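You operate a simulated robot arm through the tools that you are given. There is no shell and no other tool. Be economical: measure what you need, move in short steps, check, and stop when the job is done.

You are at the controls of a simulated two-armed robot. One attempt, no reset.

TASK
Wipe up the spill on the top of the torque bench with the cream rag and put it back.

The check looks at the end state, three seconds after you hand in, the way a careful person would. Anything else that was tipped, shoved, dropped, spilled or broken makes it a failure.

THE ROBOT
Two 6-joint arms with two-finger grippers on one trunk, on a base that drives. Base frame: it is fixed to the floor where the robot stands at the start and does not move with it; the origin is under the middle of the robot, x ahead of it, y to its left, z up; the surface under the hand at the start is at about z = 850. Units: mm, degrees, N and s.
The left shoulder is at the start at [30, 178, 1013], the right one opposite. With the tool pointing down near the work surface each hand reaches from about 420 to 840 mm from the robot's upright axis, wherever it stands, measured 20 degrees to its own side. Payload 2.54 kg a hand.
Tool frame (each hand has its own): the origin (TCP) lies between the finger pads and is the grasp point; the fingertips stand 30 mm ahead of it; z points along the fingers, y is the line along which they close. Largest opening 116 mm; the body of the gripper starts 95 mm behind the TCP.
Orientation is told as [roll, pitch, yaw] about the base's x, y, z axes, in that order, counted from this pose: with the fingers straight down and closing along the base's y, the tool's x points along the base's -x, its y along +y and its z along -z.

THE INTERFACE
- The arms move only by the tool nudge_tool. It takes "left_steps", "right_steps" or both (then of equal length, played together; a hand with none holds still); each is a list of rows, each an object of numbers (a shift or turn left out is 0, a gripper value left out holds the last): "x", "y", "z": the shift along the tool's x, y, z in mm; "wx", "wy", "wz": the turn, a rotation vector about the tool's x, y, z in degrees; "hand": the opening in per cent of the stroke, from 0 (shut) to 100 (fully open). In form: [{"x": .., "y": .., "z": .., "wx": .., "wy": .., "wz": .., "hand": ..}, ...]. A call has 1 to 8 rows; each row is the pose to reach, as a shift and turn from the pose commanded when the call began, along the tool's axes at that moment. A row lasts 0.2 s, in which the tool goes at most 50 mm and 8.6 degrees; a call with a longer step from one row to the next is refused whole, and so is a gripper value outside its range. A pose out of reach is approached as far as the arm can. The call stops where the force on the tool passes 40 N (or 10 N more than at its start, if that is more) or the arm is blocked; 0.2 s more then pass. The fingers move at their own pace (about 153 mm/s each) and stop on an object; they squeeze with about 33 N. The grip force told is the motor's: it shows also when the fingers shut on nothing. Time passes only in rows, and 0.2 s behind the last, so rows that repeat a pose let the fingers close. The reply holds the time, the measured pose of the TCP, the force on the tool along the base axes, the opening and the grip force, in the units named above and with some noise, with the torque about the TCP (base axes, N m) and any sound that the robot's microphone picked up.
- Cameras (640 x 400 px; columns grow to the right, rows downward): "scene" is now at [43.1, 5.1, 1726.6]; the picture's right is [0.07, -1.00, 0.00], its down [-0.82, -0.06, -0.57] and it looks along [0.57, 0.04, -0.82] (base axes); focal length 264 px, centre (320, 200). "left" rides on the left gripper at [69, 15, -122] in its tool frame; the picture's right is [-0.21, 0.98, 0.00], its down [-0.83, -0.18, -0.53] and it looks along [-0.52, -0.11, 0.85] (tool axes); focal length 251 px, centre (320, 200). "right" rides on the right gripper at [69, -15, -122] in its tool frame; the picture's right is [0.21, 0.98, 0.00], its down [-0.83, 0.18, -0.53] and it looks along [-0.52, 0.11, 0.85] (tool axes); focal length 251 px, centre (320, 200).
- get_image(camera): a new picture of that camera. No time passes.
- raise_lower(by): slides the trunk up (or, below 0, down) by that many mm; the arms and the scene camera ride with it, the base frame stays. It gives what a move gives, with no picture.
- steer(legs): drives the robot by 1 to 6 legs, each [ahead, left, turn to the left] in mm, mm and degrees, along the robot's own axes; the way and the turn of a leg run together, so that a leg with both is an arc; at most 1500 mm and 180 degrees a leg. The arms and the cameras ride along, it lands a little off, and it stops where it bumps. It gives what a move gives.
- turn_head(pan, tilt): turns the head with the scene camera to pan (to the left, within 143 degrees either way) and tilt (down, from -29 to 69), counted from straight ahead of the robot. It gives what a move gives.
- probe_pixels(camera, pixels): for up to 12 pixels [column, row] of the newest picture of that camera ("zoom" is the newest enlarged one), the place [x, y, z] in the base frame of the surface seen there, good to about 2 mm. No time passes.
- close_up(camera, box): a new picture of the part [left, top, right, bottom] of that camera's present view, enlarged. No time passes.
- finish_job(): hands the job in; it is judged then, once.

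Go step by step. Measure first, check grasps and placings, and put right what went wrong. The budget is 80 turns and 78 pictures, counting those below and the enlarged ones. Unless the task says otherwise, let go and move clear before handing in, and close with one line.

The tools are called as name(argument=value, ...) on one line, values as JSON. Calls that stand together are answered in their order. nudge_tool: Moves the arms, as the interface text tells. Its arguments: {"type":"object","properties":{"left_steps":{"type":"array","items":{"type":"object","properties":{"x":{"type":"number"},"y":{"type":"number"},"z":{"type":"number"},"wx":{"type":"number"},"wy":{"type":"number"},"wz":{"type":"number"},"hand":{"type":"number"}}}},"right_steps":{"type":"array","items":{"type":"object","properties":{"x":{"type":"number"},"y":{"type":"number"},"z":{"type":"number"},"wx":{"type":"number"},"wy":{"type":"number"},"wz":{"type":"number"},"hand":{"type":"number"}}}}},"required":[]} The other tools are called the same way: raise_lower (by) slides the trunk up or down; steer (legs) drives the base; turn_head (pan, tilt) turns the head that bears the scene camera; get_image (camera) takes a picture; probe_pixels (camera, pixels) gives the place of the surface under pixels of a picture; close_up (camera, box) takes an enlarged picture of a part of a camera's view; finish_job () hands the job in.

At the start:

```text
time: 0.0
left_position: [570.1, 154.9, 1122.5]
left_tool_rot: [0.0, -0.1, 0.0]
left_ft_force: [0.2, 0.2, 0.6]
left_moment: [0.03, -0.03, 0.0]
left_grip_width: 116.2
left_grasp_force: 0.0
right_position: [421.3, -208.2, 1128.6]
right_tool_rot: [0.1, 0.1, 0.0]
right_ft_force: [0.9, -0.5, 0.5]
right_moment: [-0.01, 0.01, -0.03]
right_grip_width: 116.1
right_grasp_force: 0.1
trunk travel left (down, up): [-225.0, 315.0]
robot x, y, heading: [-1.3, -2.6, 0.1]
head pan, tilt: [4.0, 55.1]
```

scene: 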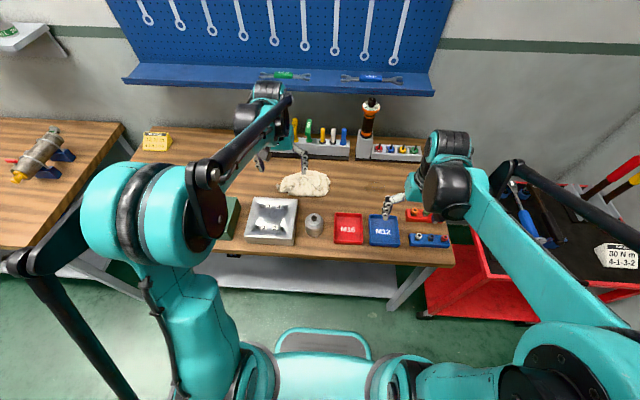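
right: 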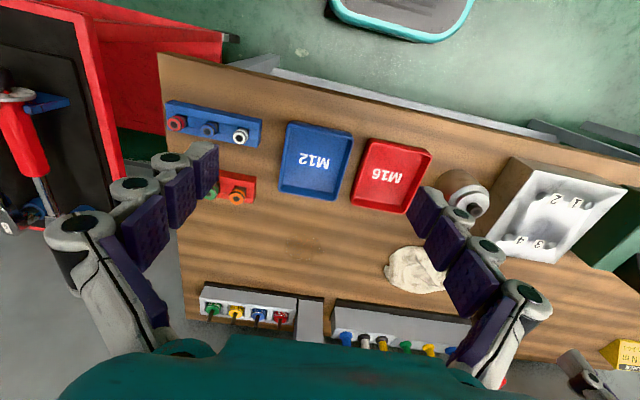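
left: 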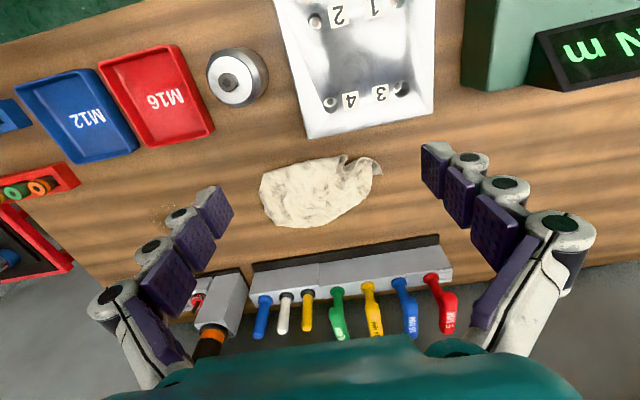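

The cream rag shows at scene (304,183), but I cannot see the spill clearly yet. I'll enlarge the scene and the left view to look for it.

close_up(camera="scene", box=[120, 110, 470, 270])

close_up(camera="left", box=[0, 100, 320, 300])

close_up(camera="right", box=[150, 100, 550, 350])

```text
1.83 times, centred on (295, 190) of scene
```

zoom: 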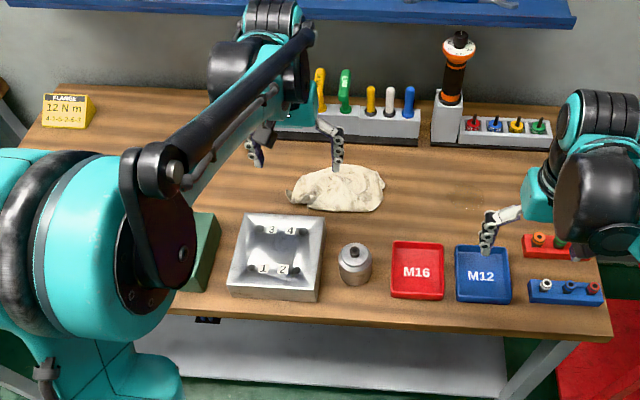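

```text
2.00 times, centred on (160, 200) of left
```

zoom: 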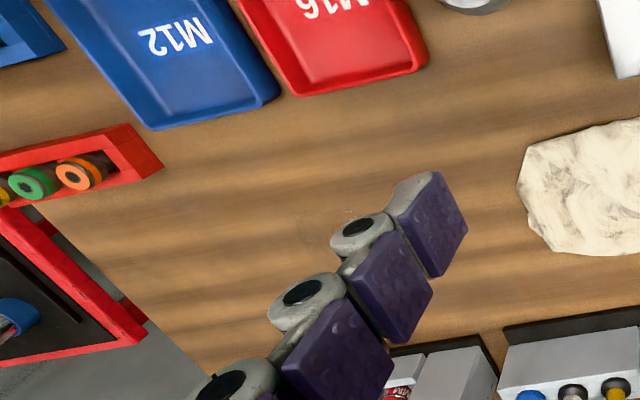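

```text
1.60 times, centred on (350, 225) of right
```

zoom: 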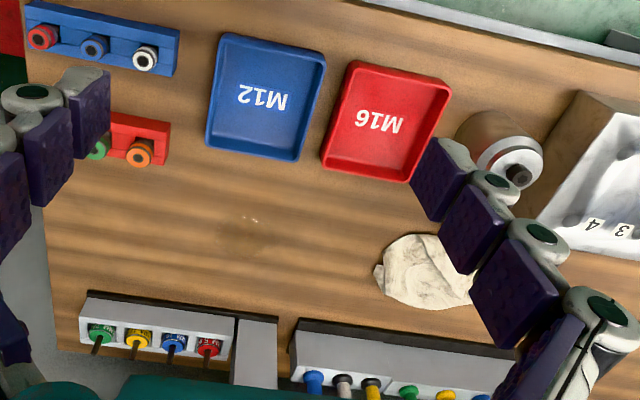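

In the right zoom there is a faint darkish patch with light specks near (250,222), probably the spill; it also shows at left (170,205). I'll probe that, the rag and the neighbours, and enlarge it.

probe_pixels(camera="zoom", pixels=[[250, 219], [220, 235], [275, 235], [240, 255], [376, 275], [430, 265], [420, 308], [265, 155], [325, 165], [235, 310], [300, 325], [140, 155]])

close_up(camera="right", box=[250, 200, 370, 275])

close_up(camera="scene", box=[260, 140, 420, 240])

```text
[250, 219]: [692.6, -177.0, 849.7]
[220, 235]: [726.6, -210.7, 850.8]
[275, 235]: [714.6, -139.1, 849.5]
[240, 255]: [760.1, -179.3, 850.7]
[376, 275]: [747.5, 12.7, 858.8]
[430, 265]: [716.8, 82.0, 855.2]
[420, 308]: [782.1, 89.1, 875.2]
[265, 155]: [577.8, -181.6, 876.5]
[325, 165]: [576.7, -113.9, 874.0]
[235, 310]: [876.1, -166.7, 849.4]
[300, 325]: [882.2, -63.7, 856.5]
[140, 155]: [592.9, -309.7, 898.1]
```

```text
5.33 times, centred on (310, 238) of right
```

zoom: 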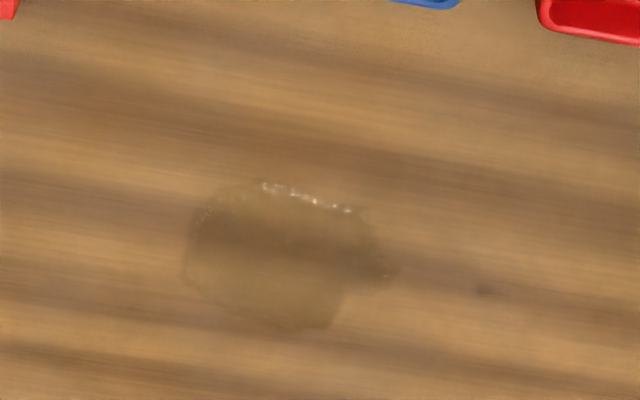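

```text
4.00 times, centred on (340, 190) of scene
```

zoom: 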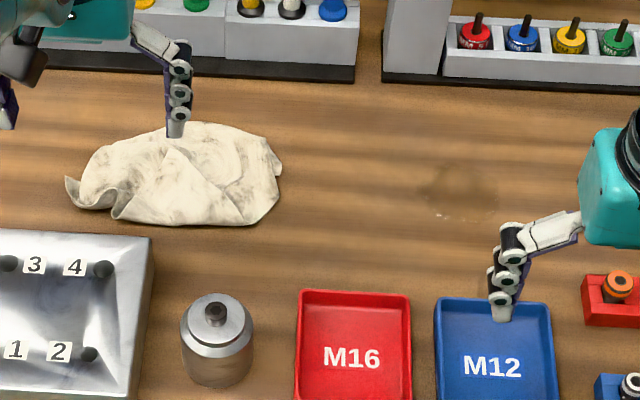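

The spill is clear now: right zoom (185-395, 180-330). I'll probe its edge and the rag's extent.

probe_pixels(camera="right", pixels=[[284.7, 245], [286, 255], [288, 238], [299, 233.8], [315, 239], [318, 246], [324, 251.6], [314, 256], [310, 261.5], [300, 261], [341, 254]])

probe_pixels(camera="zoom", pixels=[[68, 182], [92, 205], [120, 165], [160, 130], [215, 128], [265, 145], [280, 170], [250, 222], [170, 222], [170, 170], [220, 175], [175, 150]])

get_image(camera="left")

```text
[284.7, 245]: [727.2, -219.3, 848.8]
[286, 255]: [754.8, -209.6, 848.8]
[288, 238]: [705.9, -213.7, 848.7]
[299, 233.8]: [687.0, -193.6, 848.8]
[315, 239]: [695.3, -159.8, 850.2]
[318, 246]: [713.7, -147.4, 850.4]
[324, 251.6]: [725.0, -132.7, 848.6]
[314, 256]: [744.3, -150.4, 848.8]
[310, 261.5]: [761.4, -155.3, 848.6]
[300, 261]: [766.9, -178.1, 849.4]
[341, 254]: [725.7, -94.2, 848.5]
```

```text
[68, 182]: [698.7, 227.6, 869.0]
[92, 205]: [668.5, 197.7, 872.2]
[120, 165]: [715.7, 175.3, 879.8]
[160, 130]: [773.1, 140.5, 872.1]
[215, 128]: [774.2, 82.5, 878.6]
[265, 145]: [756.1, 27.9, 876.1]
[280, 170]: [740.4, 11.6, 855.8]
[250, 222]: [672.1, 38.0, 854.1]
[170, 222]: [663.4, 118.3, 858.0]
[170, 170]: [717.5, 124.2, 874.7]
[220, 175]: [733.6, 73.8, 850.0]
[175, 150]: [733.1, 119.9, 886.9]
```

```text
69 pictures are left
```

left: 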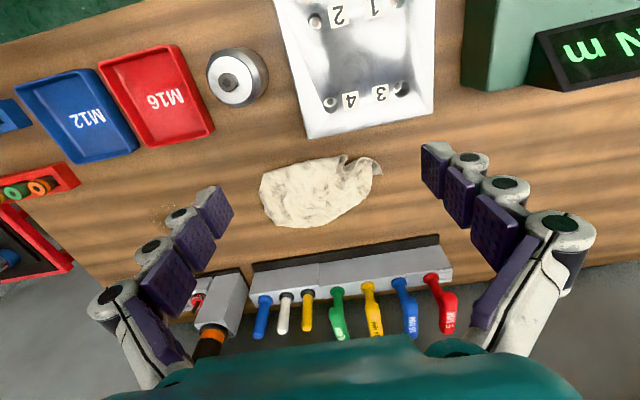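

The spill spans x 687–767 and y −219…−133; the rag spans x 660–785 and y 10…228, with its highest fold near (733,120,887). The right hand reaches both, so I'll swing the left arm clear and bring the right hand over toward the rag for a closer look.

nudge_tool(left_steps=[{"y": 30, "x": 12}, {"y": 60, "x": 24}, {"y": 90, "x": 36}, {"y": 120, "x": 48}, {"y": 150, "x": 60}, {"y": 180, "x": 72}, {"y": 210, "x": 84}, {"y": 240, "x": 96}], right_steps=[{"x": -10, "y": 10}, {"x": -40, "y": 40}, {"x": -75, "y": 80}, {"x": -115, "y": 125}, {"x": -150, "y": 165}, {"x": -185, "y": 205}, {"x": -215, "y": 245}, {"x": -240, "y": 280}])

get_image(camera="right")

get_image(camera="scene")

```text
refused: row 3 steps farther than a row can; nothing moved
```

```text
68 pictures are left
```

right: 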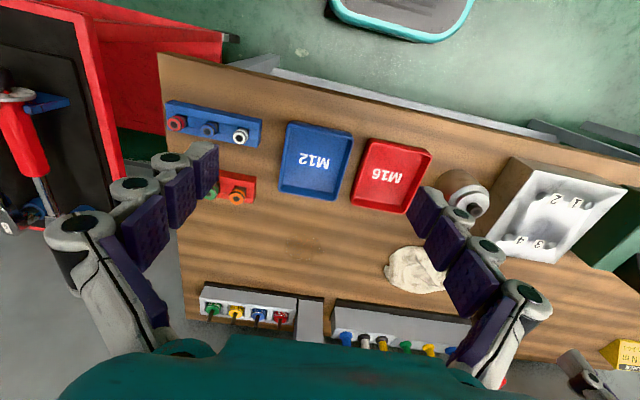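

```text
67 pictures are left
```

scene: 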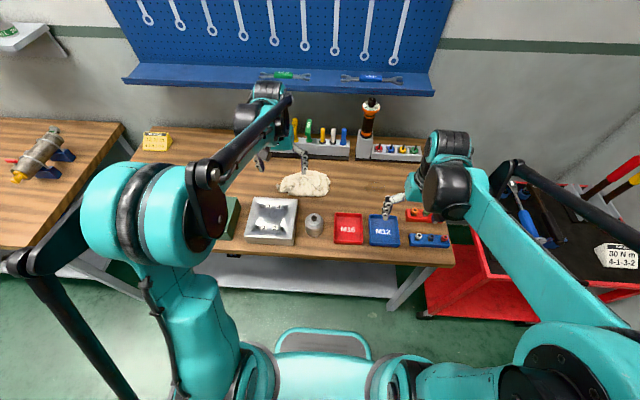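

The call was refused because a row was too long, and nothing moved. I'll resend with shorter rows.

nudge_tool(left_steps=[{"y": 35, "x": 14}, {"y": 70, "x": 28}, {"y": 105, "x": 42}, {"y": 140, "x": 56}, {"y": 175, "x": 70}, {"y": 205, "x": 82}, {"y": 230, "x": 92}, {"y": 240, "x": 96}], right_steps=[{"x": -10, "y": 10}, {"x": -40, "y": 40}, {"x": -73, "y": 75}, {"x": -106, "y": 110}, {"x": -139, "y": 145}, {"x": -172, "y": 180}, {"x": -205, "y": 215}, {"x": -238, "y": 250}])

get_image(camera="right")

get_image(camera="scene")

```text
time: 1.8
left_position: [474.3, 396.7, 1122.1]
left_tool_rot: [-0.1, 0.1, 0.1]
left_ft_force: [0.6, -0.6, 0.3]
left_moment: [-0.03, 0.04, 0.01]
left_grip_width: 115.7
left_grasp_force: 0.1
right_position: [661.4, 44.3, 1128.5]
right_tool_rot: [-0.2, 0.1, 0.0]
right_ft_force: [0.1, -0.4, 0.0]
right_moment: [-0.04, 0.07, -0.02]
right_grip_width: 115.6
right_grasp_force: 0.1
trunk travel left (down, up): [-225.0, 315.0]
robot x, y, heading: [3.0, 0.7, -0.1]
head pan, tilt: [4.0, 55.1]
```

```text
66 pictures are left
```

right: 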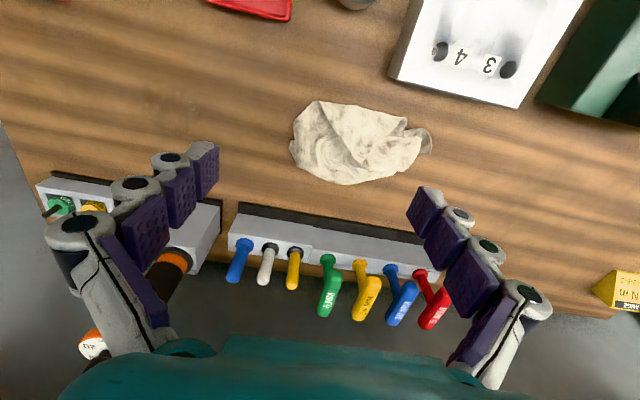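

```text
65 pictures are left
```

scene: 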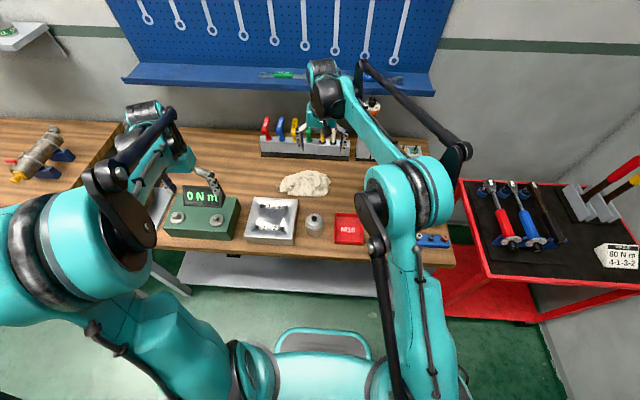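

The rag is clearly seen in the right view (292-432, 100-186). I'll enlarge it and probe its height to choose the fold to grip.

close_up(camera="right", box=[280, 90, 440, 190])

probe_pixels(camera="zoom", pixels=[[100, 200], [150, 120], [200, 100], [250, 180], [250, 260], [300, 140], [300, 220], [350, 170], [400, 220], [400, 130], [470, 200], [520, 160]])

probe_pixels(camera="zoom", pixels=[[120, 50], [50, 150], [50, 240], [80, 320], [150, 350], [250, 380], [350, 370], [450, 320], [560, 250], [590, 170], [500, 110], [400, 60]])

```text
4.00 times, centred on (360, 140) of right
```

zoom: 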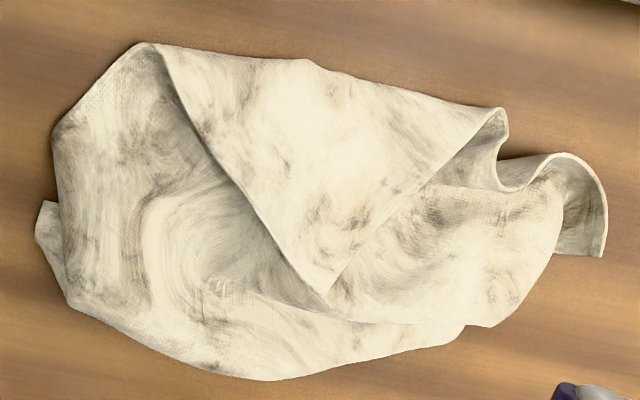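

```text
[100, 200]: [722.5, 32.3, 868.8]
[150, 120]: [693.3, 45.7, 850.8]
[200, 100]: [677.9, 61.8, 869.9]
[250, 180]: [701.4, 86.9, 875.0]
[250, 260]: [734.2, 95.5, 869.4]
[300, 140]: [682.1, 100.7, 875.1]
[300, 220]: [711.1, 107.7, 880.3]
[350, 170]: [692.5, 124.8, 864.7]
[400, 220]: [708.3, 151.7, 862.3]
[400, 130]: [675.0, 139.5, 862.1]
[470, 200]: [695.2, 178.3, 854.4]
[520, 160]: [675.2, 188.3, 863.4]
```

```text
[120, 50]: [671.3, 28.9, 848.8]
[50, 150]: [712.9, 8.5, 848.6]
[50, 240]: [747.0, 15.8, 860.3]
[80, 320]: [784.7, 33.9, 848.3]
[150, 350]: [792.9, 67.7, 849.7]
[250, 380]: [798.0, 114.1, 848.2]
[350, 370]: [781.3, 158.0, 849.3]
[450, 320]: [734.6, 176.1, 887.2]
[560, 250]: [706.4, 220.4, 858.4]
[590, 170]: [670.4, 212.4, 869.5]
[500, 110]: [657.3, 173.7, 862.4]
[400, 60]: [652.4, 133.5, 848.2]
```

The heap is about 25–35 mm high with its middle near (722,110). I'll pre-position above it with a partial opening, then descend.

nudge_tool(right_steps=[{"x": -20, "y": 22, "z": 20, "hand": 65}, {"x": -45, "y": 45, "z": 45}, {"x": -61, "y": 68, "z": 80}, {"x": -61, "y": 68, "z": 120}, {"x": -61, "y": 68, "z": 160}, {"x": -61, "y": 68, "z": 195}])

get_image(camera="right")

get_image(camera="scene")

```text
time: 3.2
left_position: [473.5, 395.5, 1123.0]
left_tool_rot: [0.0, -0.1, 0.0]
left_ft_force: [0.2, -0.2, -0.1]
left_moment: [-0.01, 0.01, 0.0]
left_grip_width: 116.0
left_grasp_force: 0.1
right_position: [718.9, 112.7, 933.7]
right_tool_rot: [0.0, 0.0, 0.1]
right_ft_force: [0.1, 0.1, 0.1]
right_moment: [0.02, 0.03, -0.03]
right_grip_width: 75.3
right_grasp_force: 0.0
trunk travel left (down, up): [-225.0, 315.0]
robot x, y, heading: [-0.3, 0.6, -0.1]
head pan, tilt: [4.0, 55.1]
```

```text
63 pictures are left
```

right: 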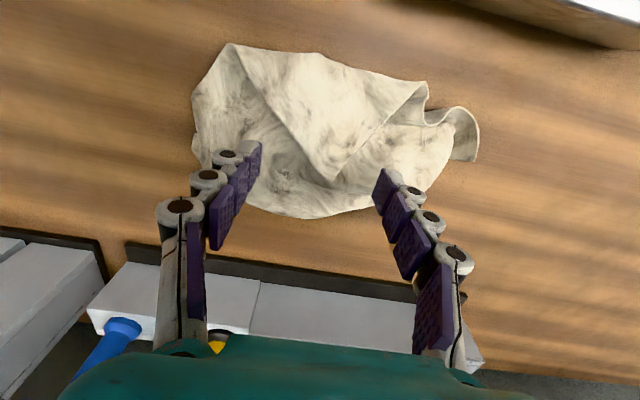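

```text
62 pictures are left
```

scene: 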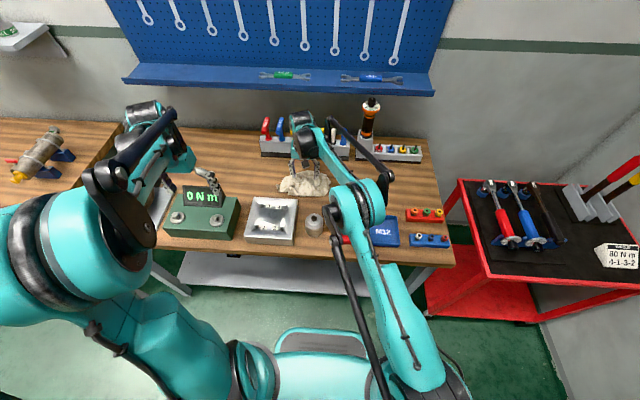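

The fingers are straddling the rag's middle. Before descending I'll check the heights of the rack tools near the wrist.

probe_pixels(camera="scene", pixels=[[266, 119], [281, 119], [294, 124], [332, 132], [344, 130], [371, 103], [302, 118]])

nudge_tool(right_steps=[{"z": 15}, {"z": 30}, {"z": 38}, {"z": 46}])

get_image(camera="right")

```text
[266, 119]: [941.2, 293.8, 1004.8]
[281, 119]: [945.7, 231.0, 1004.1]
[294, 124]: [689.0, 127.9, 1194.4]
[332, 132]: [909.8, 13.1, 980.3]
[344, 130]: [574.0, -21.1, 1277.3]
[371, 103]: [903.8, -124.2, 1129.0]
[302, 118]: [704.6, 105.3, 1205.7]
```

```text
time: 4.2
left_position: [473.2, 394.7, 1122.3]
left_tool_rot: [0.1, 0.0, 0.0]
left_ft_force: [-0.4, -0.5, 0.4]
left_moment: [0.04, -0.02, 0.02]
left_grip_width: 116.0
left_grasp_force: 0.0
right_position: [720.4, 110.6, 887.9]
right_tool_rot: [0.0, 0.0, 0.1]
right_ft_force: [-0.8, -0.3, 0.3]
right_moment: [0.02, 0.0, 0.01]
right_grip_width: 75.4
right_grasp_force: 0.1
trunk travel left (down, up): [-225.0, 315.0]
robot x, y, heading: [-0.1, 0.5, -0.1]
head pan, tilt: [4.0, 55.1]
```

```text
61 pictures are left
```

right: 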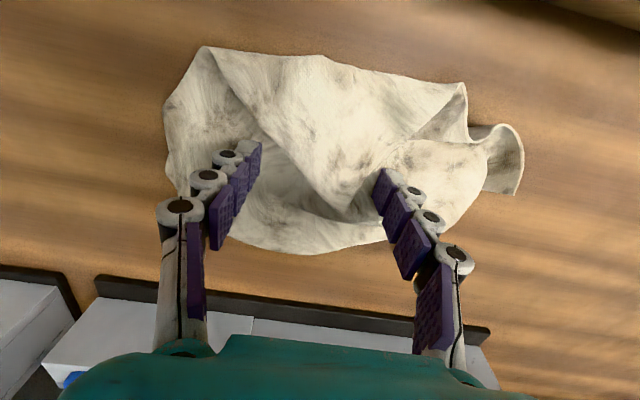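

At TCP z 888 there is no contact force and the tips are within the cloth. I'll lower 5 mm and close.

nudge_tool(right_steps=[{"z": 5}, {"z": 5, "hand": 40}, {"z": 5, "hand": 20}, {"z": 5, "hand": 0}, {"z": 5, "hand": 0}, {"z": 5, "hand": 0}])

get_image(camera="right")

```text
time: 5.6
left_position: [472.8, 396.4, 1122.8]
left_tool_rot: [0.0, -0.1, 0.0]
left_ft_force: [0.6, 0.1, 0.1]
left_moment: [-0.01, 0.0, 0.0]
left_grip_width: 116.1
left_grasp_force: 0.0
right_position: [720.2, 110.8, 883.1]
right_tool_rot: [0.0, -0.1, 0.0]
right_ft_force: [0.4, -0.2, -1.3]
right_moment: [-0.09, 0.03, -0.02]
right_grip_width: 5.7
right_grasp_force: 34.8
trunk travel left (down, up): [-225.0, 315.0]
robot x, y, heading: [0.7, -0.9, -0.0]
head pan, tilt: [4.0, 55.1]
```

```text
60 pictures are left
```

right: 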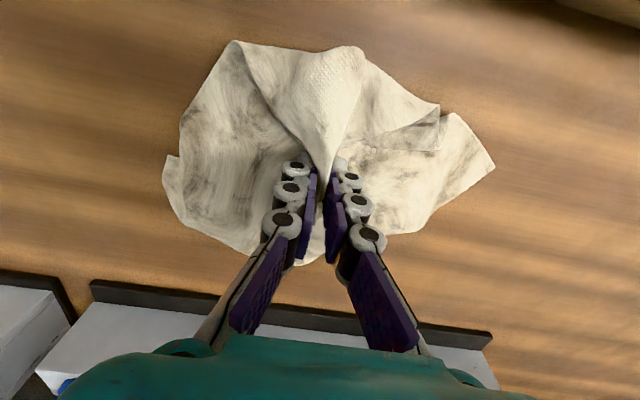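

The cloth is pinched: 5.7 mm wide at 35 N, and it drapes from the fingers at (325,160). I'll lift it 100 mm, which clears everything low on the way, and look.

nudge_tool(right_steps=[{"z": -15, "hand": 0}, {"z": -40}, {"z": -70}, {"z": -100}, {"z": -120}])

get_image(camera="right")

close_up(camera="scene", box=[200, 80, 460, 260])

```text
time: 6.8
left_position: [472.9, 395.9, 1121.5]
left_tool_rot: [-0.1, -0.1, 0.0]
left_ft_force: [-0.6, 0.7, 0.4]
left_moment: [0.01, -0.02, -0.01]
left_grip_width: 116.0
left_grasp_force: 0.2
right_position: [719.6, 109.5, 1004.0]
right_tool_rot: [0.0, -0.1, 0.0]
right_ft_force: [0.2, 0.3, -2.2]
right_moment: [-0.05, -0.02, 0.03]
right_grip_width: 5.7
right_grasp_force: 35.0
trunk travel left (down, up): [-225.0, 315.0]
robot x, y, heading: [-1.3, 1.5, -0.1]
head pan, tilt: [4.0, 55.1]
```

```text
59 pictures are left
```

right: 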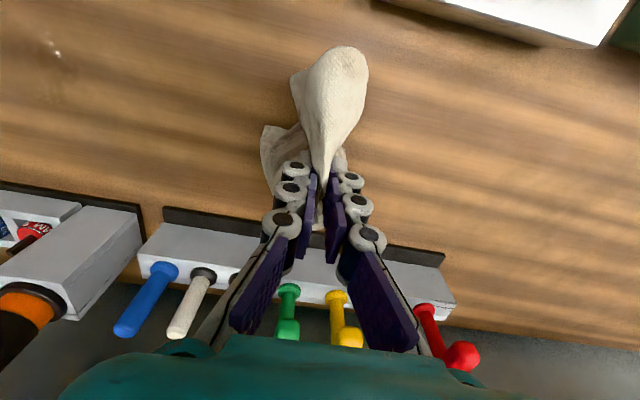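

```text
2.22 times, centred on (330, 170) of scene
```

zoom: 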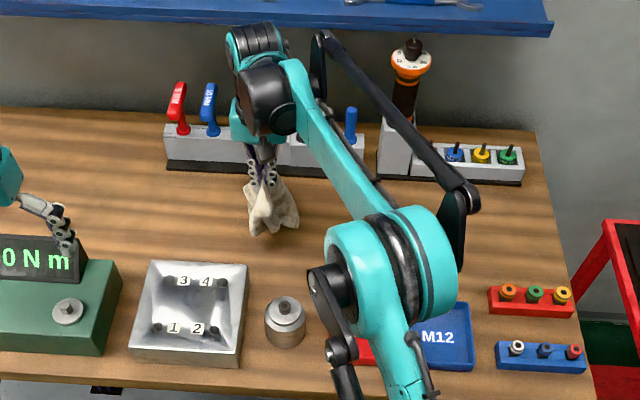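

The rag is held and hanging free. I'll carry it along −y to above the spill.

nudge_tool(right_steps=[{"y": -25}, {"y": -60}, {"y": -100}, {"y": -140}, {"y": -180}, {"y": -220}, {"y": -260}, {"y": -288, "x": -5}])

get_image(camera="right")

close_up(camera="scene", box=[260, 80, 520, 260])

```text
time: 8.6
left_position: [473.6, 394.6, 1122.6]
left_tool_rot: [0.0, -0.1, 0.0]
left_ft_force: [-0.5, 0.6, 0.0]
left_moment: [0.01, -0.01, -0.01]
left_grip_width: 115.9
left_grasp_force: 0.1
right_position: [724.6, -178.5, 1001.4]
right_tool_rot: [0.0, -0.1, 0.0]
right_ft_force: [1.2, -0.4, -1.6]
right_moment: [0.03, 0.01, -0.02]
right_grip_width: 5.4
right_grasp_force: 35.6
trunk travel left (down, up): [-225.0, 315.0]
robot x, y, heading: [-0.5, 1.0, -0.1]
head pan, tilt: [4.0, 55.1]
```

```text
57 pictures are left
```

right: 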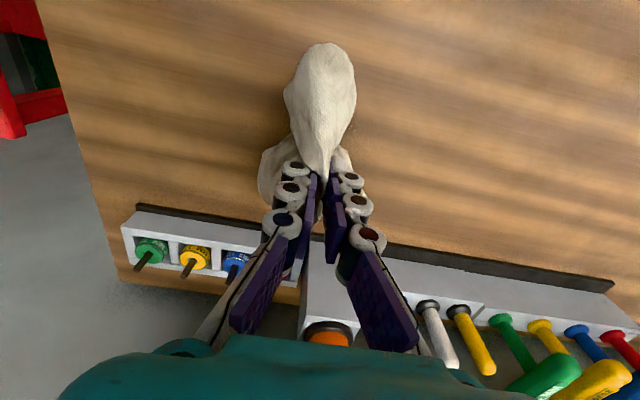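

```text
2.22 times, centred on (390, 170) of scene
```

zoom: 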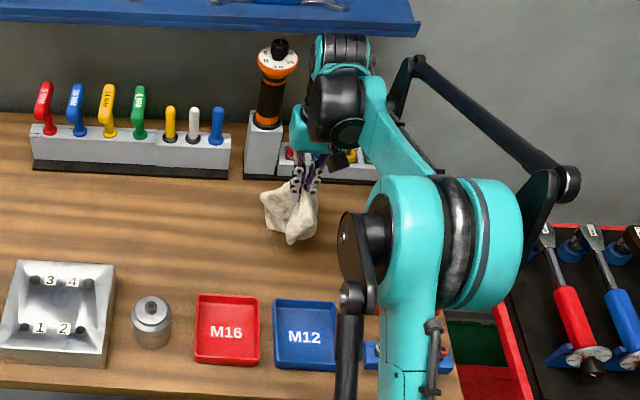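

The rag hangs above the spill at (725,−178). I'll lower it onto the spill in small steps, watching the force.

nudge_tool(right_steps=[{"z": 30}, {"z": 60}, {"z": 85}, {"z": 100}, {"z": 110}, {"z": 117}])

get_image(camera="right")

```text
time: 10.0
left_position: [474.5, 395.7, 1123.9]
left_tool_rot: [-0.1, 0.1, 0.0]
left_ft_force: [-0.3, 0.7, -1.0]
left_moment: [0.0, 0.0, 0.04]
left_grip_width: 116.2
left_grasp_force: 0.0
right_position: [724.6, -178.4, 885.1]
right_tool_rot: [0.0, -0.1, 0.0]
right_ft_force: [0.1, 0.0, 0.8]
right_moment: [0.0, -0.03, -0.02]
right_grip_width: 4.0
right_grasp_force: 30.3
trunk travel left (down, up): [-225.0, 315.0]
robot x, y, heading: [0.5, 0.4, -0.0]
head pan, tilt: [4.0, 55.1]
```

```text
55 pictures are left
```

right: 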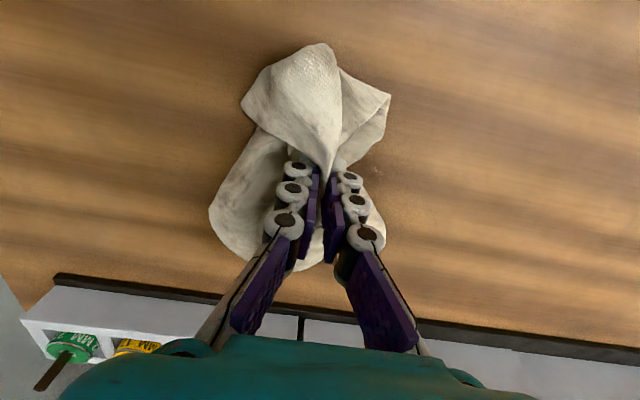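

The rag is on the spill with the force near zero. I'll press a little more and wipe in strokes along y at three x offsets.

nudge_tool(right_steps=[{"z": 3}, {"z": 4, "y": 25}, {"z": 4, "y": 50}, {"z": 4, "y": 25}, {"z": 4, "y": 0}, {"z": 4, "y": -25}, {"z": 4, "y": -45}, {"z": 4, "y": -45, "x": 20}])

get_image(camera="right")

```text
time: 11.8
left_position: [472.3, 395.9, 1122.6]
left_tool_rot: [0.0, 0.0, -0.1]
left_ft_force: [1.6, 0.4, 0.2]
left_moment: [0.05, 0.01, 0.02]
left_grip_width: 116.0
left_grasp_force: 0.1
right_position: [703.8, -222.9, 882.2]
right_tool_rot: [0.0, 0.0, 0.0]
right_ft_force: [-0.8, 1.9, 7.3]
right_moment: [0.19, 0.02, -0.04]
right_grip_width: 1.5
right_grasp_force: 31.0
trunk travel left (down, up): [-225.0, 315.0]
robot x, y, heading: [2.8, 1.1, -0.1]
head pan, tilt: [4.0, 55.1]
```

```text
54 pictures are left
```

right: 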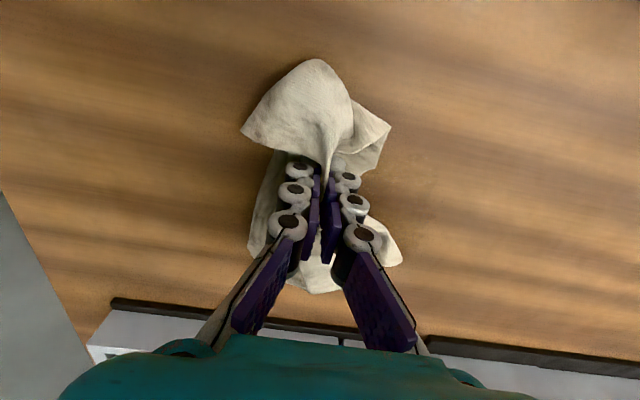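

The vertical force is 7 N while wiping, but the grip narrowed to 1.5 mm, so the cloth may be creeping. I'll ease off by 1 mm and continue with the near-side and far-side strokes.

nudge_tool(right_steps=[{"z": -1, "y": 25}, {"z": -1, "y": 50}, {"z": -1, "y": 75}, {"z": -1, "y": 95}, {"z": -1, "y": 95, "x": -25}, {"z": -1, "y": 95, "x": -50}, {"z": -1, "y": 70, "x": -50}, {"z": -1, "y": 45, "x": -50}])

get_image(camera="right")

```text
time: 13.6
left_position: [471.8, 395.5, 1122.7]
left_tool_rot: [0.1, 0.0, 0.0]
left_ft_force: [0.5, -0.5, -0.1]
left_moment: [0.02, 0.01, 0.0]
left_grip_width: 116.1
left_grasp_force: 0.0
right_position: [755.4, -177.8, 883.8]
right_tool_rot: [0.0, 0.0, 0.0]
right_ft_force: [0.4, 0.3, -0.6]
right_moment: [-0.05, 0.03, 0.0]
right_grip_width: 5.1
right_grasp_force: 33.4
trunk travel left (down, up): [-225.0, 315.0]
robot x, y, heading: [1.3, 0.1, 0.1]
head pan, tilt: [4.0, 55.1]
```

```text
53 pictures are left
```

right: 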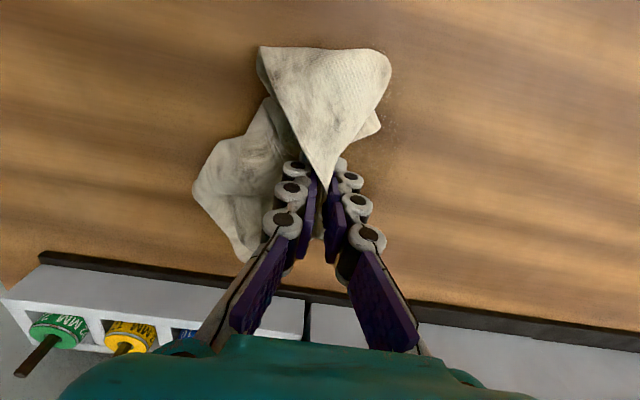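

The grip is back to 5.1 mm, but contact is light (−0.6 N), and a faint sheen may remain near (400,150). I'll press again and finish this row, then sweep the middle.

nudge_tool(right_steps=[{"z": 3, "y": -20}, {"z": 3, "y": -42}, {"z": 3, "y": -42, "x": 18}, {"z": 3, "y": -20, "x": 18}, {"z": 3, "y": 0, "x": 18}, {"z": 3, "y": 25, "x": 18}, {"z": 3, "y": 50, "x": 18}, {"z": 3, "y": 50, "x": 36}])

get_image(camera="right")

close_up(camera="scene", box=[330, 140, 450, 220])

```text
time: 15.4
left_position: [472.4, 395.0, 1123.1]
left_tool_rot: [0.0, 0.0, 0.0]
left_ft_force: [0.9, -0.5, -0.1]
left_moment: [0.01, -0.02, -0.01]
left_grip_width: 115.8
left_grasp_force: 0.1
right_position: [717.8, -125.7, 879.3]
right_tool_rot: [0.0, 0.0, 0.0]
right_ft_force: [0.1, 2.6, 4.2]
right_moment: [0.43, 0.01, -0.05]
right_grip_width: 0.6
right_grasp_force: 26.6
trunk travel left (down, up): [-225.0, 315.0]
robot x, y, heading: [-0.6, 4.8, -0.1]
head pan, tilt: [4.0, 55.1]
```

```text
52 pictures are left
```

right: 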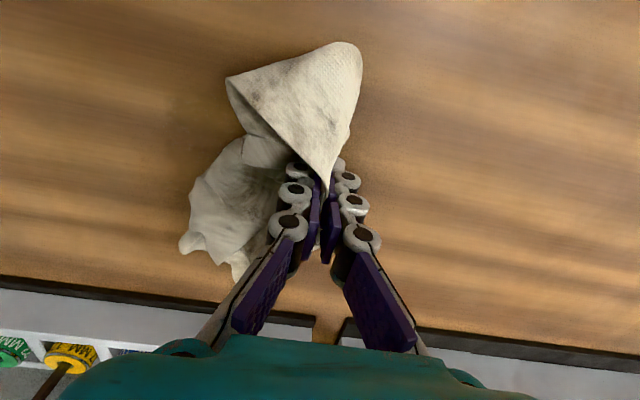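

```text
5.00 times, centred on (390, 180) of scene
```

zoom: 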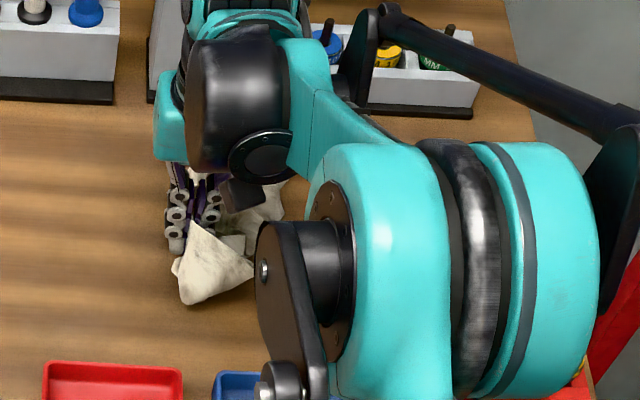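

The fingertips are right at the bench (TCP z 879). I'll lift the rag and shift it toward +y to see whether the spill is gone and the grip holds.

nudge_tool(right_steps=[{"z": -20}, {"z": -50}, {"z": -90}, {"z": -120, "y": 30}, {"z": -130, "y": 65}, {"z": -130, "y": 100}])

get_image(camera="right")

close_up(camera="scene", box=[310, 130, 450, 220])

```text
time: 16.8
left_position: [473.5, 396.4, 1123.0]
left_tool_rot: [-0.1, 0.0, 0.0]
left_ft_force: [1.2, 0.1, -1.2]
left_moment: [-0.03, 0.01, 0.02]
left_grip_width: 116.0
left_grasp_force: 0.0
right_position: [719.5, -25.7, 1008.6]
right_tool_rot: [0.0, 0.0, 0.0]
right_ft_force: [-0.2, 2.4, 3.8]
right_moment: [0.4, 0.0, -0.03]
right_grip_width: 0.5
right_grasp_force: 26.9
trunk travel left (down, up): [-225.0, 315.0]
robot x, y, heading: [-1.8, -2.6, -0.0]
head pan, tilt: [4.0, 55.1]
```

```text
50 pictures are left
```

right: 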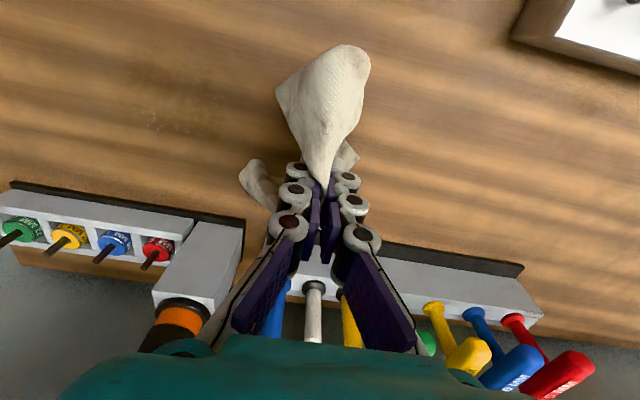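

```text
4.44 times, centred on (380, 175) of scene
```

zoom: 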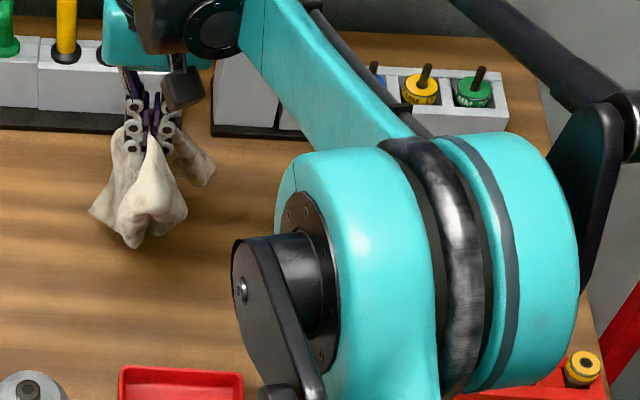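

The spill area now lies around right-view (160,110), with a few specks visible there. I'll enlarge it.

close_up(camera="right", box=[60, 40, 268, 170])

```text
3.08 times, centred on (164, 105) of right
```

zoom: 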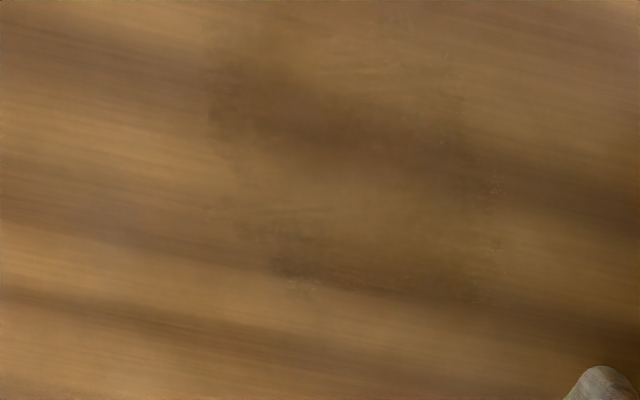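

A thin film with specks remains (zoom 210–510, 20–300). I'll probe its outline.

probe_pixels(camera="zoom", pixels=[[210, 120], [240, 30], [400, 10], [495, 185], [500, 260], [470, 300], [300, 288], [235, 235], [210, 215], [350, 150]])

```text
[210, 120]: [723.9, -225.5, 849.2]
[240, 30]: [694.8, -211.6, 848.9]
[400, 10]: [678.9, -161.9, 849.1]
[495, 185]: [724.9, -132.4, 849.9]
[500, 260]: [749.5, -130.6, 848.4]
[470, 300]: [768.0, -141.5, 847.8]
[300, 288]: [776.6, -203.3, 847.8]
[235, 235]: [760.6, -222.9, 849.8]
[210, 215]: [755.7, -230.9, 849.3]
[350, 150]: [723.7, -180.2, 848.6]
```

The film covers about x 680–777, y −231…−130. I'll go back, lower the rag at one edge, and do denser strokes.

nudge_tool(right_steps=[{"y": -40}, {"y": -80, "x": 10}, {"y": -110, "x": 20, "z": 20}, {"y": -150, "x": 20, "z": 40}, {"y": -150, "x": 20, "z": 75}, {"y": -150, "x": 20, "z": 105}, {"y": -150, "x": 20, "z": 120}, {"y": -150, "x": 20, "z": 126}])

get_image(camera="right")

```text
time: 18.6
left_position: [473.0, 395.0, 1123.8]
left_tool_rot: [0.0, 0.0, 0.0]
left_ft_force: [1.3, 0.5, -0.8]
left_moment: [0.02, -0.03, -0.02]
left_grip_width: 116.3
left_grasp_force: 0.1
right_position: [698.7, -176.1, 883.0]
right_tool_rot: [0.0, -0.1, -0.1]
right_ft_force: [0.1, 1.2, 6.3]
right_moment: [-0.02, -0.04, -0.03]
right_grip_width: 1.9
right_grasp_force: 34.2
trunk travel left (down, up): [-225.0, 315.0]
robot x, y, heading: [-2.3, 2.0, 0.0]
head pan, tilt: [4.0, 55.1]
```

```text
47 pictures are left
```

right: 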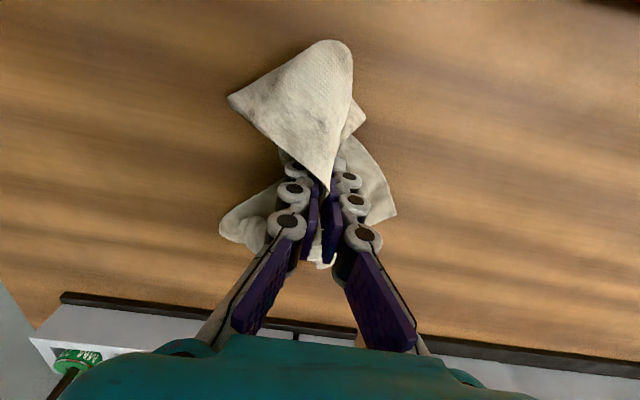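

There is good light contact: 6 N at z 883 with the cloth beneath. Stroking at that height.

nudge_tool(right_steps=[{"y": -30}, {"y": -58}, {"y": -58, "x": -15}, {"y": -20, "x": -15}, {"y": 20, "x": -15}, {"y": 58, "x": -15}, {"y": 58, "x": -30}, {"y": 20, "x": -30}])

nudge_tool(right_steps=[{"y": -40}, {"y": -78}, {"y": -78, "x": -15}, {"y": -40, "x": -15}, {"y": 0, "x": -15}, {"y": 38, "x": -15}, {"y": 38, "x": -30}, {"y": 0, "x": -30}])

nudge_tool(right_steps=[{"y": -40}, {"y": -78}, {"y": -78, "x": -15}, {"y": -40, "x": -15}, {"y": 0, "x": -15}, {"y": 38, "x": -15}, {"y": 20, "x": 20}, {"y": 0, "x": 50}])

get_image(camera="right")

```text
time: 20.4
left_position: [472.8, 394.8, 1124.5]
left_tool_rot: [0.1, 0.0, 0.0]
left_ft_force: [0.6, -0.6, 0.4]
left_moment: [0.05, -0.02, 0.01]
left_grip_width: 115.9
left_grasp_force: 0.0
right_position: [728.8, -156.7, 886.0]
right_tool_rot: [0.2, 0.0, 0.1]
right_ft_force: [0.3, 0.3, -0.9]
right_moment: [-0.04, -0.01, -0.03]
right_grip_width: 5.3
right_grasp_force: 38.1
trunk travel left (down, up): [-225.0, 315.0]
robot x, y, heading: [-3.2, -0.2, -0.2]
head pan, tilt: [4.0, 55.1]
```

```text
time: 22.2
left_position: [473.6, 394.3, 1123.4]
left_tool_rot: [0.1, 0.0, 0.1]
left_ft_force: [0.4, -0.5, 1.1]
left_moment: [0.01, 0.0, 0.03]
left_grip_width: 115.8
left_grasp_force: 0.0
right_position: [758.7, -158.9, 886.8]
right_tool_rot: [0.1, 0.0, 0.0]
right_ft_force: [-0.3, 1.5, 5.4]
right_moment: [0.02, -0.03, 0.01]
right_grip_width: 1.2
right_grasp_force: 31.3
trunk travel left (down, up): [-225.0, 315.0]
robot x, y, heading: [2.2, 0.1, -0.1]
head pan, tilt: [4.0, 55.1]
```

```text
time: 24.0
left_position: [472.9, 396.1, 1123.8]
left_tool_rot: [0.1, 0.1, 0.1]
left_ft_force: [0.2, -0.5, 1.0]
left_moment: [-0.02, 0.01, -0.03]
left_grip_width: 116.1
left_grasp_force: 0.1
right_position: [706.7, -156.4, 885.0]
right_tool_rot: [0.0, 0.0, 0.0]
right_ft_force: [0.2, -0.9, 3.9]
right_moment: [0.21, 0.0, -0.01]
right_grip_width: 0.8
right_grasp_force: 26.2
trunk travel left (down, up): [-225.0, 315.0]
robot x, y, heading: [1.6, -0.4, 0.0]
head pan, tilt: [4.0, 55.1]
```

```text
46 pictures are left
```

right: 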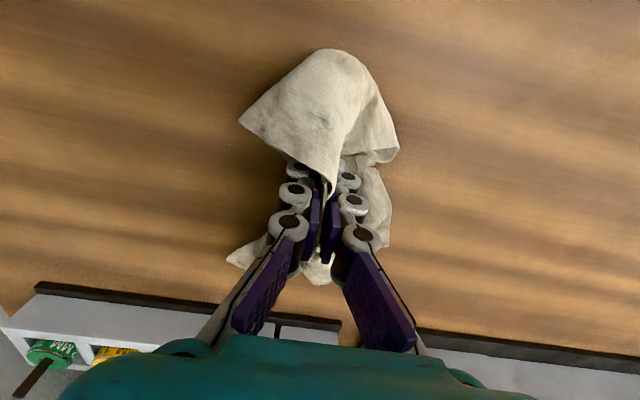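

The strokes are done with the cloth still held. I'll lift and step aside to inspect.

nudge_tool(right_steps=[{"z": -30}, {"z": -70}, {"z": -110}, {"z": -125, "y": 30}, {"z": -125, "y": 70}, {"z": -125, "y": 105}, {"z": -125, "y": 130}])

get_image(camera="right")

close_up(camera="right", box=[60, 40, 268, 170])

```text
time: 25.6
left_position: [473.9, 395.9, 1123.5]
left_tool_rot: [0.0, 0.0, 0.0]
left_ft_force: [-0.1, -0.1, 0.1]
left_moment: [-0.02, 0.01, 0.05]
left_grip_width: 115.9
left_grasp_force: 0.0
right_position: [709.2, -27.2, 1011.3]
right_tool_rot: [0.0, 0.1, 0.0]
right_ft_force: [-1.0, 1.7, 6.2]
right_moment: [0.23, 0.0, -0.04]
right_grip_width: 0.6
right_grasp_force: 27.1
trunk travel left (down, up): [-225.0, 315.0]
robot x, y, heading: [3.3, 4.1, 0.2]
head pan, tilt: [4.0, 55.1]
```

```text
45 pictures are left
```

right: 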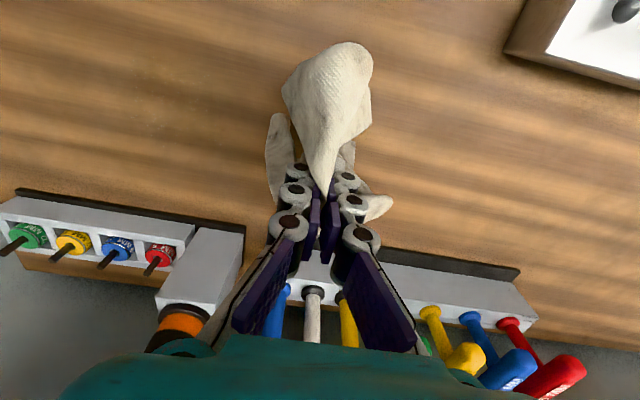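

```text
3.08 times, centred on (164, 105) of right
```

zoom: 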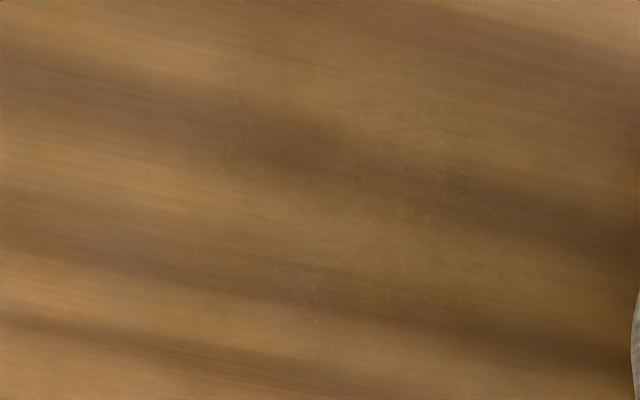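

Much fainter, but a light film with specks remains (zoom 220–500, 60–320). I'll do another round, this time with strokes along x.

nudge_tool(right_steps=[{"y": -45}, {"y": -90}, {"y": -135, "z": 10}, {"y": -178, "x": 20, "z": 20}, {"y": -205, "x": 28, "z": 50}, {"y": -205, "x": 28, "z": 90}, {"y": -205, "x": 28, "z": 118}, {"y": -205, "x": 28, "z": 129}])

nudge_tool(right_steps=[{"x": -30}, {"x": -60}, {"x": -95}, {"x": -95, "y": 18}, {"x": -60, "y": 18}, {"x": -30, "y": 18}, {"x": 5, "y": 18}, {"x": 5, "y": 36}])

nudge_tool(right_steps=[{"x": -35}, {"x": -70}, {"x": -100}, {"x": -100, "y": 18}, {"x": -65, "y": 18}, {"x": -30, "y": 18}, {"x": 0, "y": 18}, {"x": 0, "y": 36}])

nudge_tool(right_steps=[{"x": -35}, {"x": -70}, {"x": -100}, {"x": -100, "y": 22}, {"x": -65, "y": 22}, {"x": -30, "y": 22}, {"x": -15, "y": -10}, {"x": -30, "y": -40}])

get_image(camera="right")

```text
time: 27.4
left_position: [470.8, 396.1, 1123.7]
left_tool_rot: [0.1, -0.1, 0.0]
left_ft_force: [-0.5, 1.2, 1.0]
left_moment: [-0.03, -0.04, 0.04]
left_grip_width: 116.3
left_grasp_force: 0.1
right_position: [678.4, -232.5, 882.5]
right_tool_rot: [0.0, -0.2, 0.0]
right_ft_force: [-0.8, 0.0, 15.6]
right_moment: [-0.39, -0.1, -0.01]
right_grip_width: 5.2
right_grasp_force: 35.9
trunk travel left (down, up): [-225.0, 315.0]
robot x, y, heading: [-1.4, 0.1, -0.0]
head pan, tilt: [4.0, 55.1]
```

```text
time: 29.2
left_position: [472.3, 395.0, 1122.4]
left_tool_rot: [0.0, -0.1, 0.0]
left_ft_force: [0.2, 0.2, -0.4]
left_moment: [-0.01, 0.02, -0.02]
left_grip_width: 116.1
left_grasp_force: 0.2
right_position: [675.4, -196.6, 880.2]
right_tool_rot: [-0.2, -0.1, -0.1]
right_ft_force: [-0.4, 0.4, 2.1]
right_moment: [0.54, -0.03, 0.0]
right_grip_width: 1.5
right_grasp_force: 28.4
trunk travel left (down, up): [-225.0, 315.0]
robot x, y, heading: [1.1, 1.4, 0.0]
head pan, tilt: [4.0, 55.1]
```

```text
time: 31.0
left_position: [472.7, 396.2, 1121.8]
left_tool_rot: [0.1, -0.1, 0.0]
left_ft_force: [0.7, 0.7, 0.9]
left_moment: [-0.01, 0.02, 0.01]
left_grip_width: 115.7
left_grasp_force: 0.0
right_position: [676.1, -159.9, 878.5]
right_tool_rot: [0.0, -0.1, 0.0]
right_ft_force: [-0.5, -0.2, 2.7]
right_moment: [-0.24, 0.01, 0.0]
right_grip_width: 4.6
right_grasp_force: 35.3
trunk travel left (down, up): [-225.0, 315.0]
robot x, y, heading: [3.9, -0.1, 0.2]
head pan, tilt: [4.0, 55.1]
```

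```text
time: 32.8
left_position: [473.6, 396.0, 1122.3]
left_tool_rot: [0.0, 0.0, 0.0]
left_ft_force: [-0.2, 0.7, 0.7]
left_moment: [0.02, -0.02, -0.01]
left_grip_width: 115.8
left_grasp_force: 0.1
right_position: [708.3, -198.5, 880.6]
right_tool_rot: [0.0, 0.1, -0.1]
right_ft_force: [-0.4, 0.2, 1.6]
right_moment: [-0.02, 0.03, -0.01]
right_grip_width: 4.4
right_grasp_force: 30.4
trunk travel left (down, up): [-225.0, 315.0]
robot x, y, heading: [1.4, -1.3, 0.1]
head pan, tilt: [4.0, 55.1]
```

```text
43 pictures are left
```

right: 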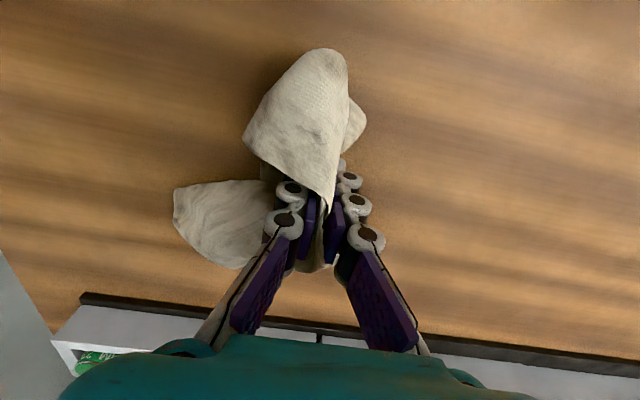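

The round is finished with the rag still held. I'll lift and inspect again.

nudge_tool(right_steps=[{"z": -30}, {"z": -70}, {"z": -110}, {"z": -130, "y": 30}, {"z": -130, "y": 70}, {"z": -130, "y": 110}, {"z": -130, "y": 150}, {"z": -130, "y": 172}])

get_image(camera="right")

close_up(camera="right", box=[60, 40, 268, 170])

```text
time: 34.6
left_position: [472.7, 395.4, 1122.8]
left_tool_rot: [0.0, 0.1, 0.0]
left_ft_force: [0.7, -0.3, -0.5]
left_moment: [-0.01, 0.0, 0.0]
left_grip_width: 116.1
left_grasp_force: 0.1
right_position: [706.7, -27.8, 1011.4]
right_tool_rot: [0.1, 0.1, -0.1]
right_ft_force: [0.1, -2.8, 7.6]
right_moment: [0.21, -0.05, 0.01]
right_grip_width: 0.7
right_grasp_force: 29.0
trunk travel left (down, up): [-225.0, 315.0]
robot x, y, heading: [-0.4, 0.4, -0.2]
head pan, tilt: [4.0, 55.1]
```

```text
42 pictures are left
```

right: 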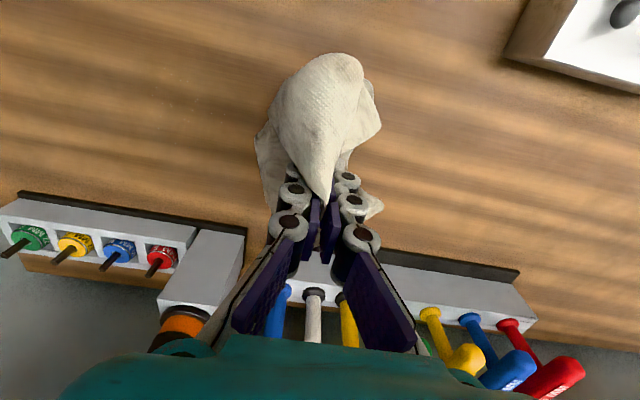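

```text
3.08 times, centred on (164, 105) of right
```

zoom: 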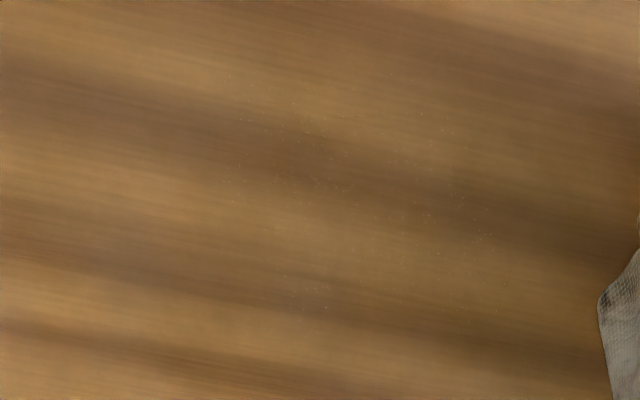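

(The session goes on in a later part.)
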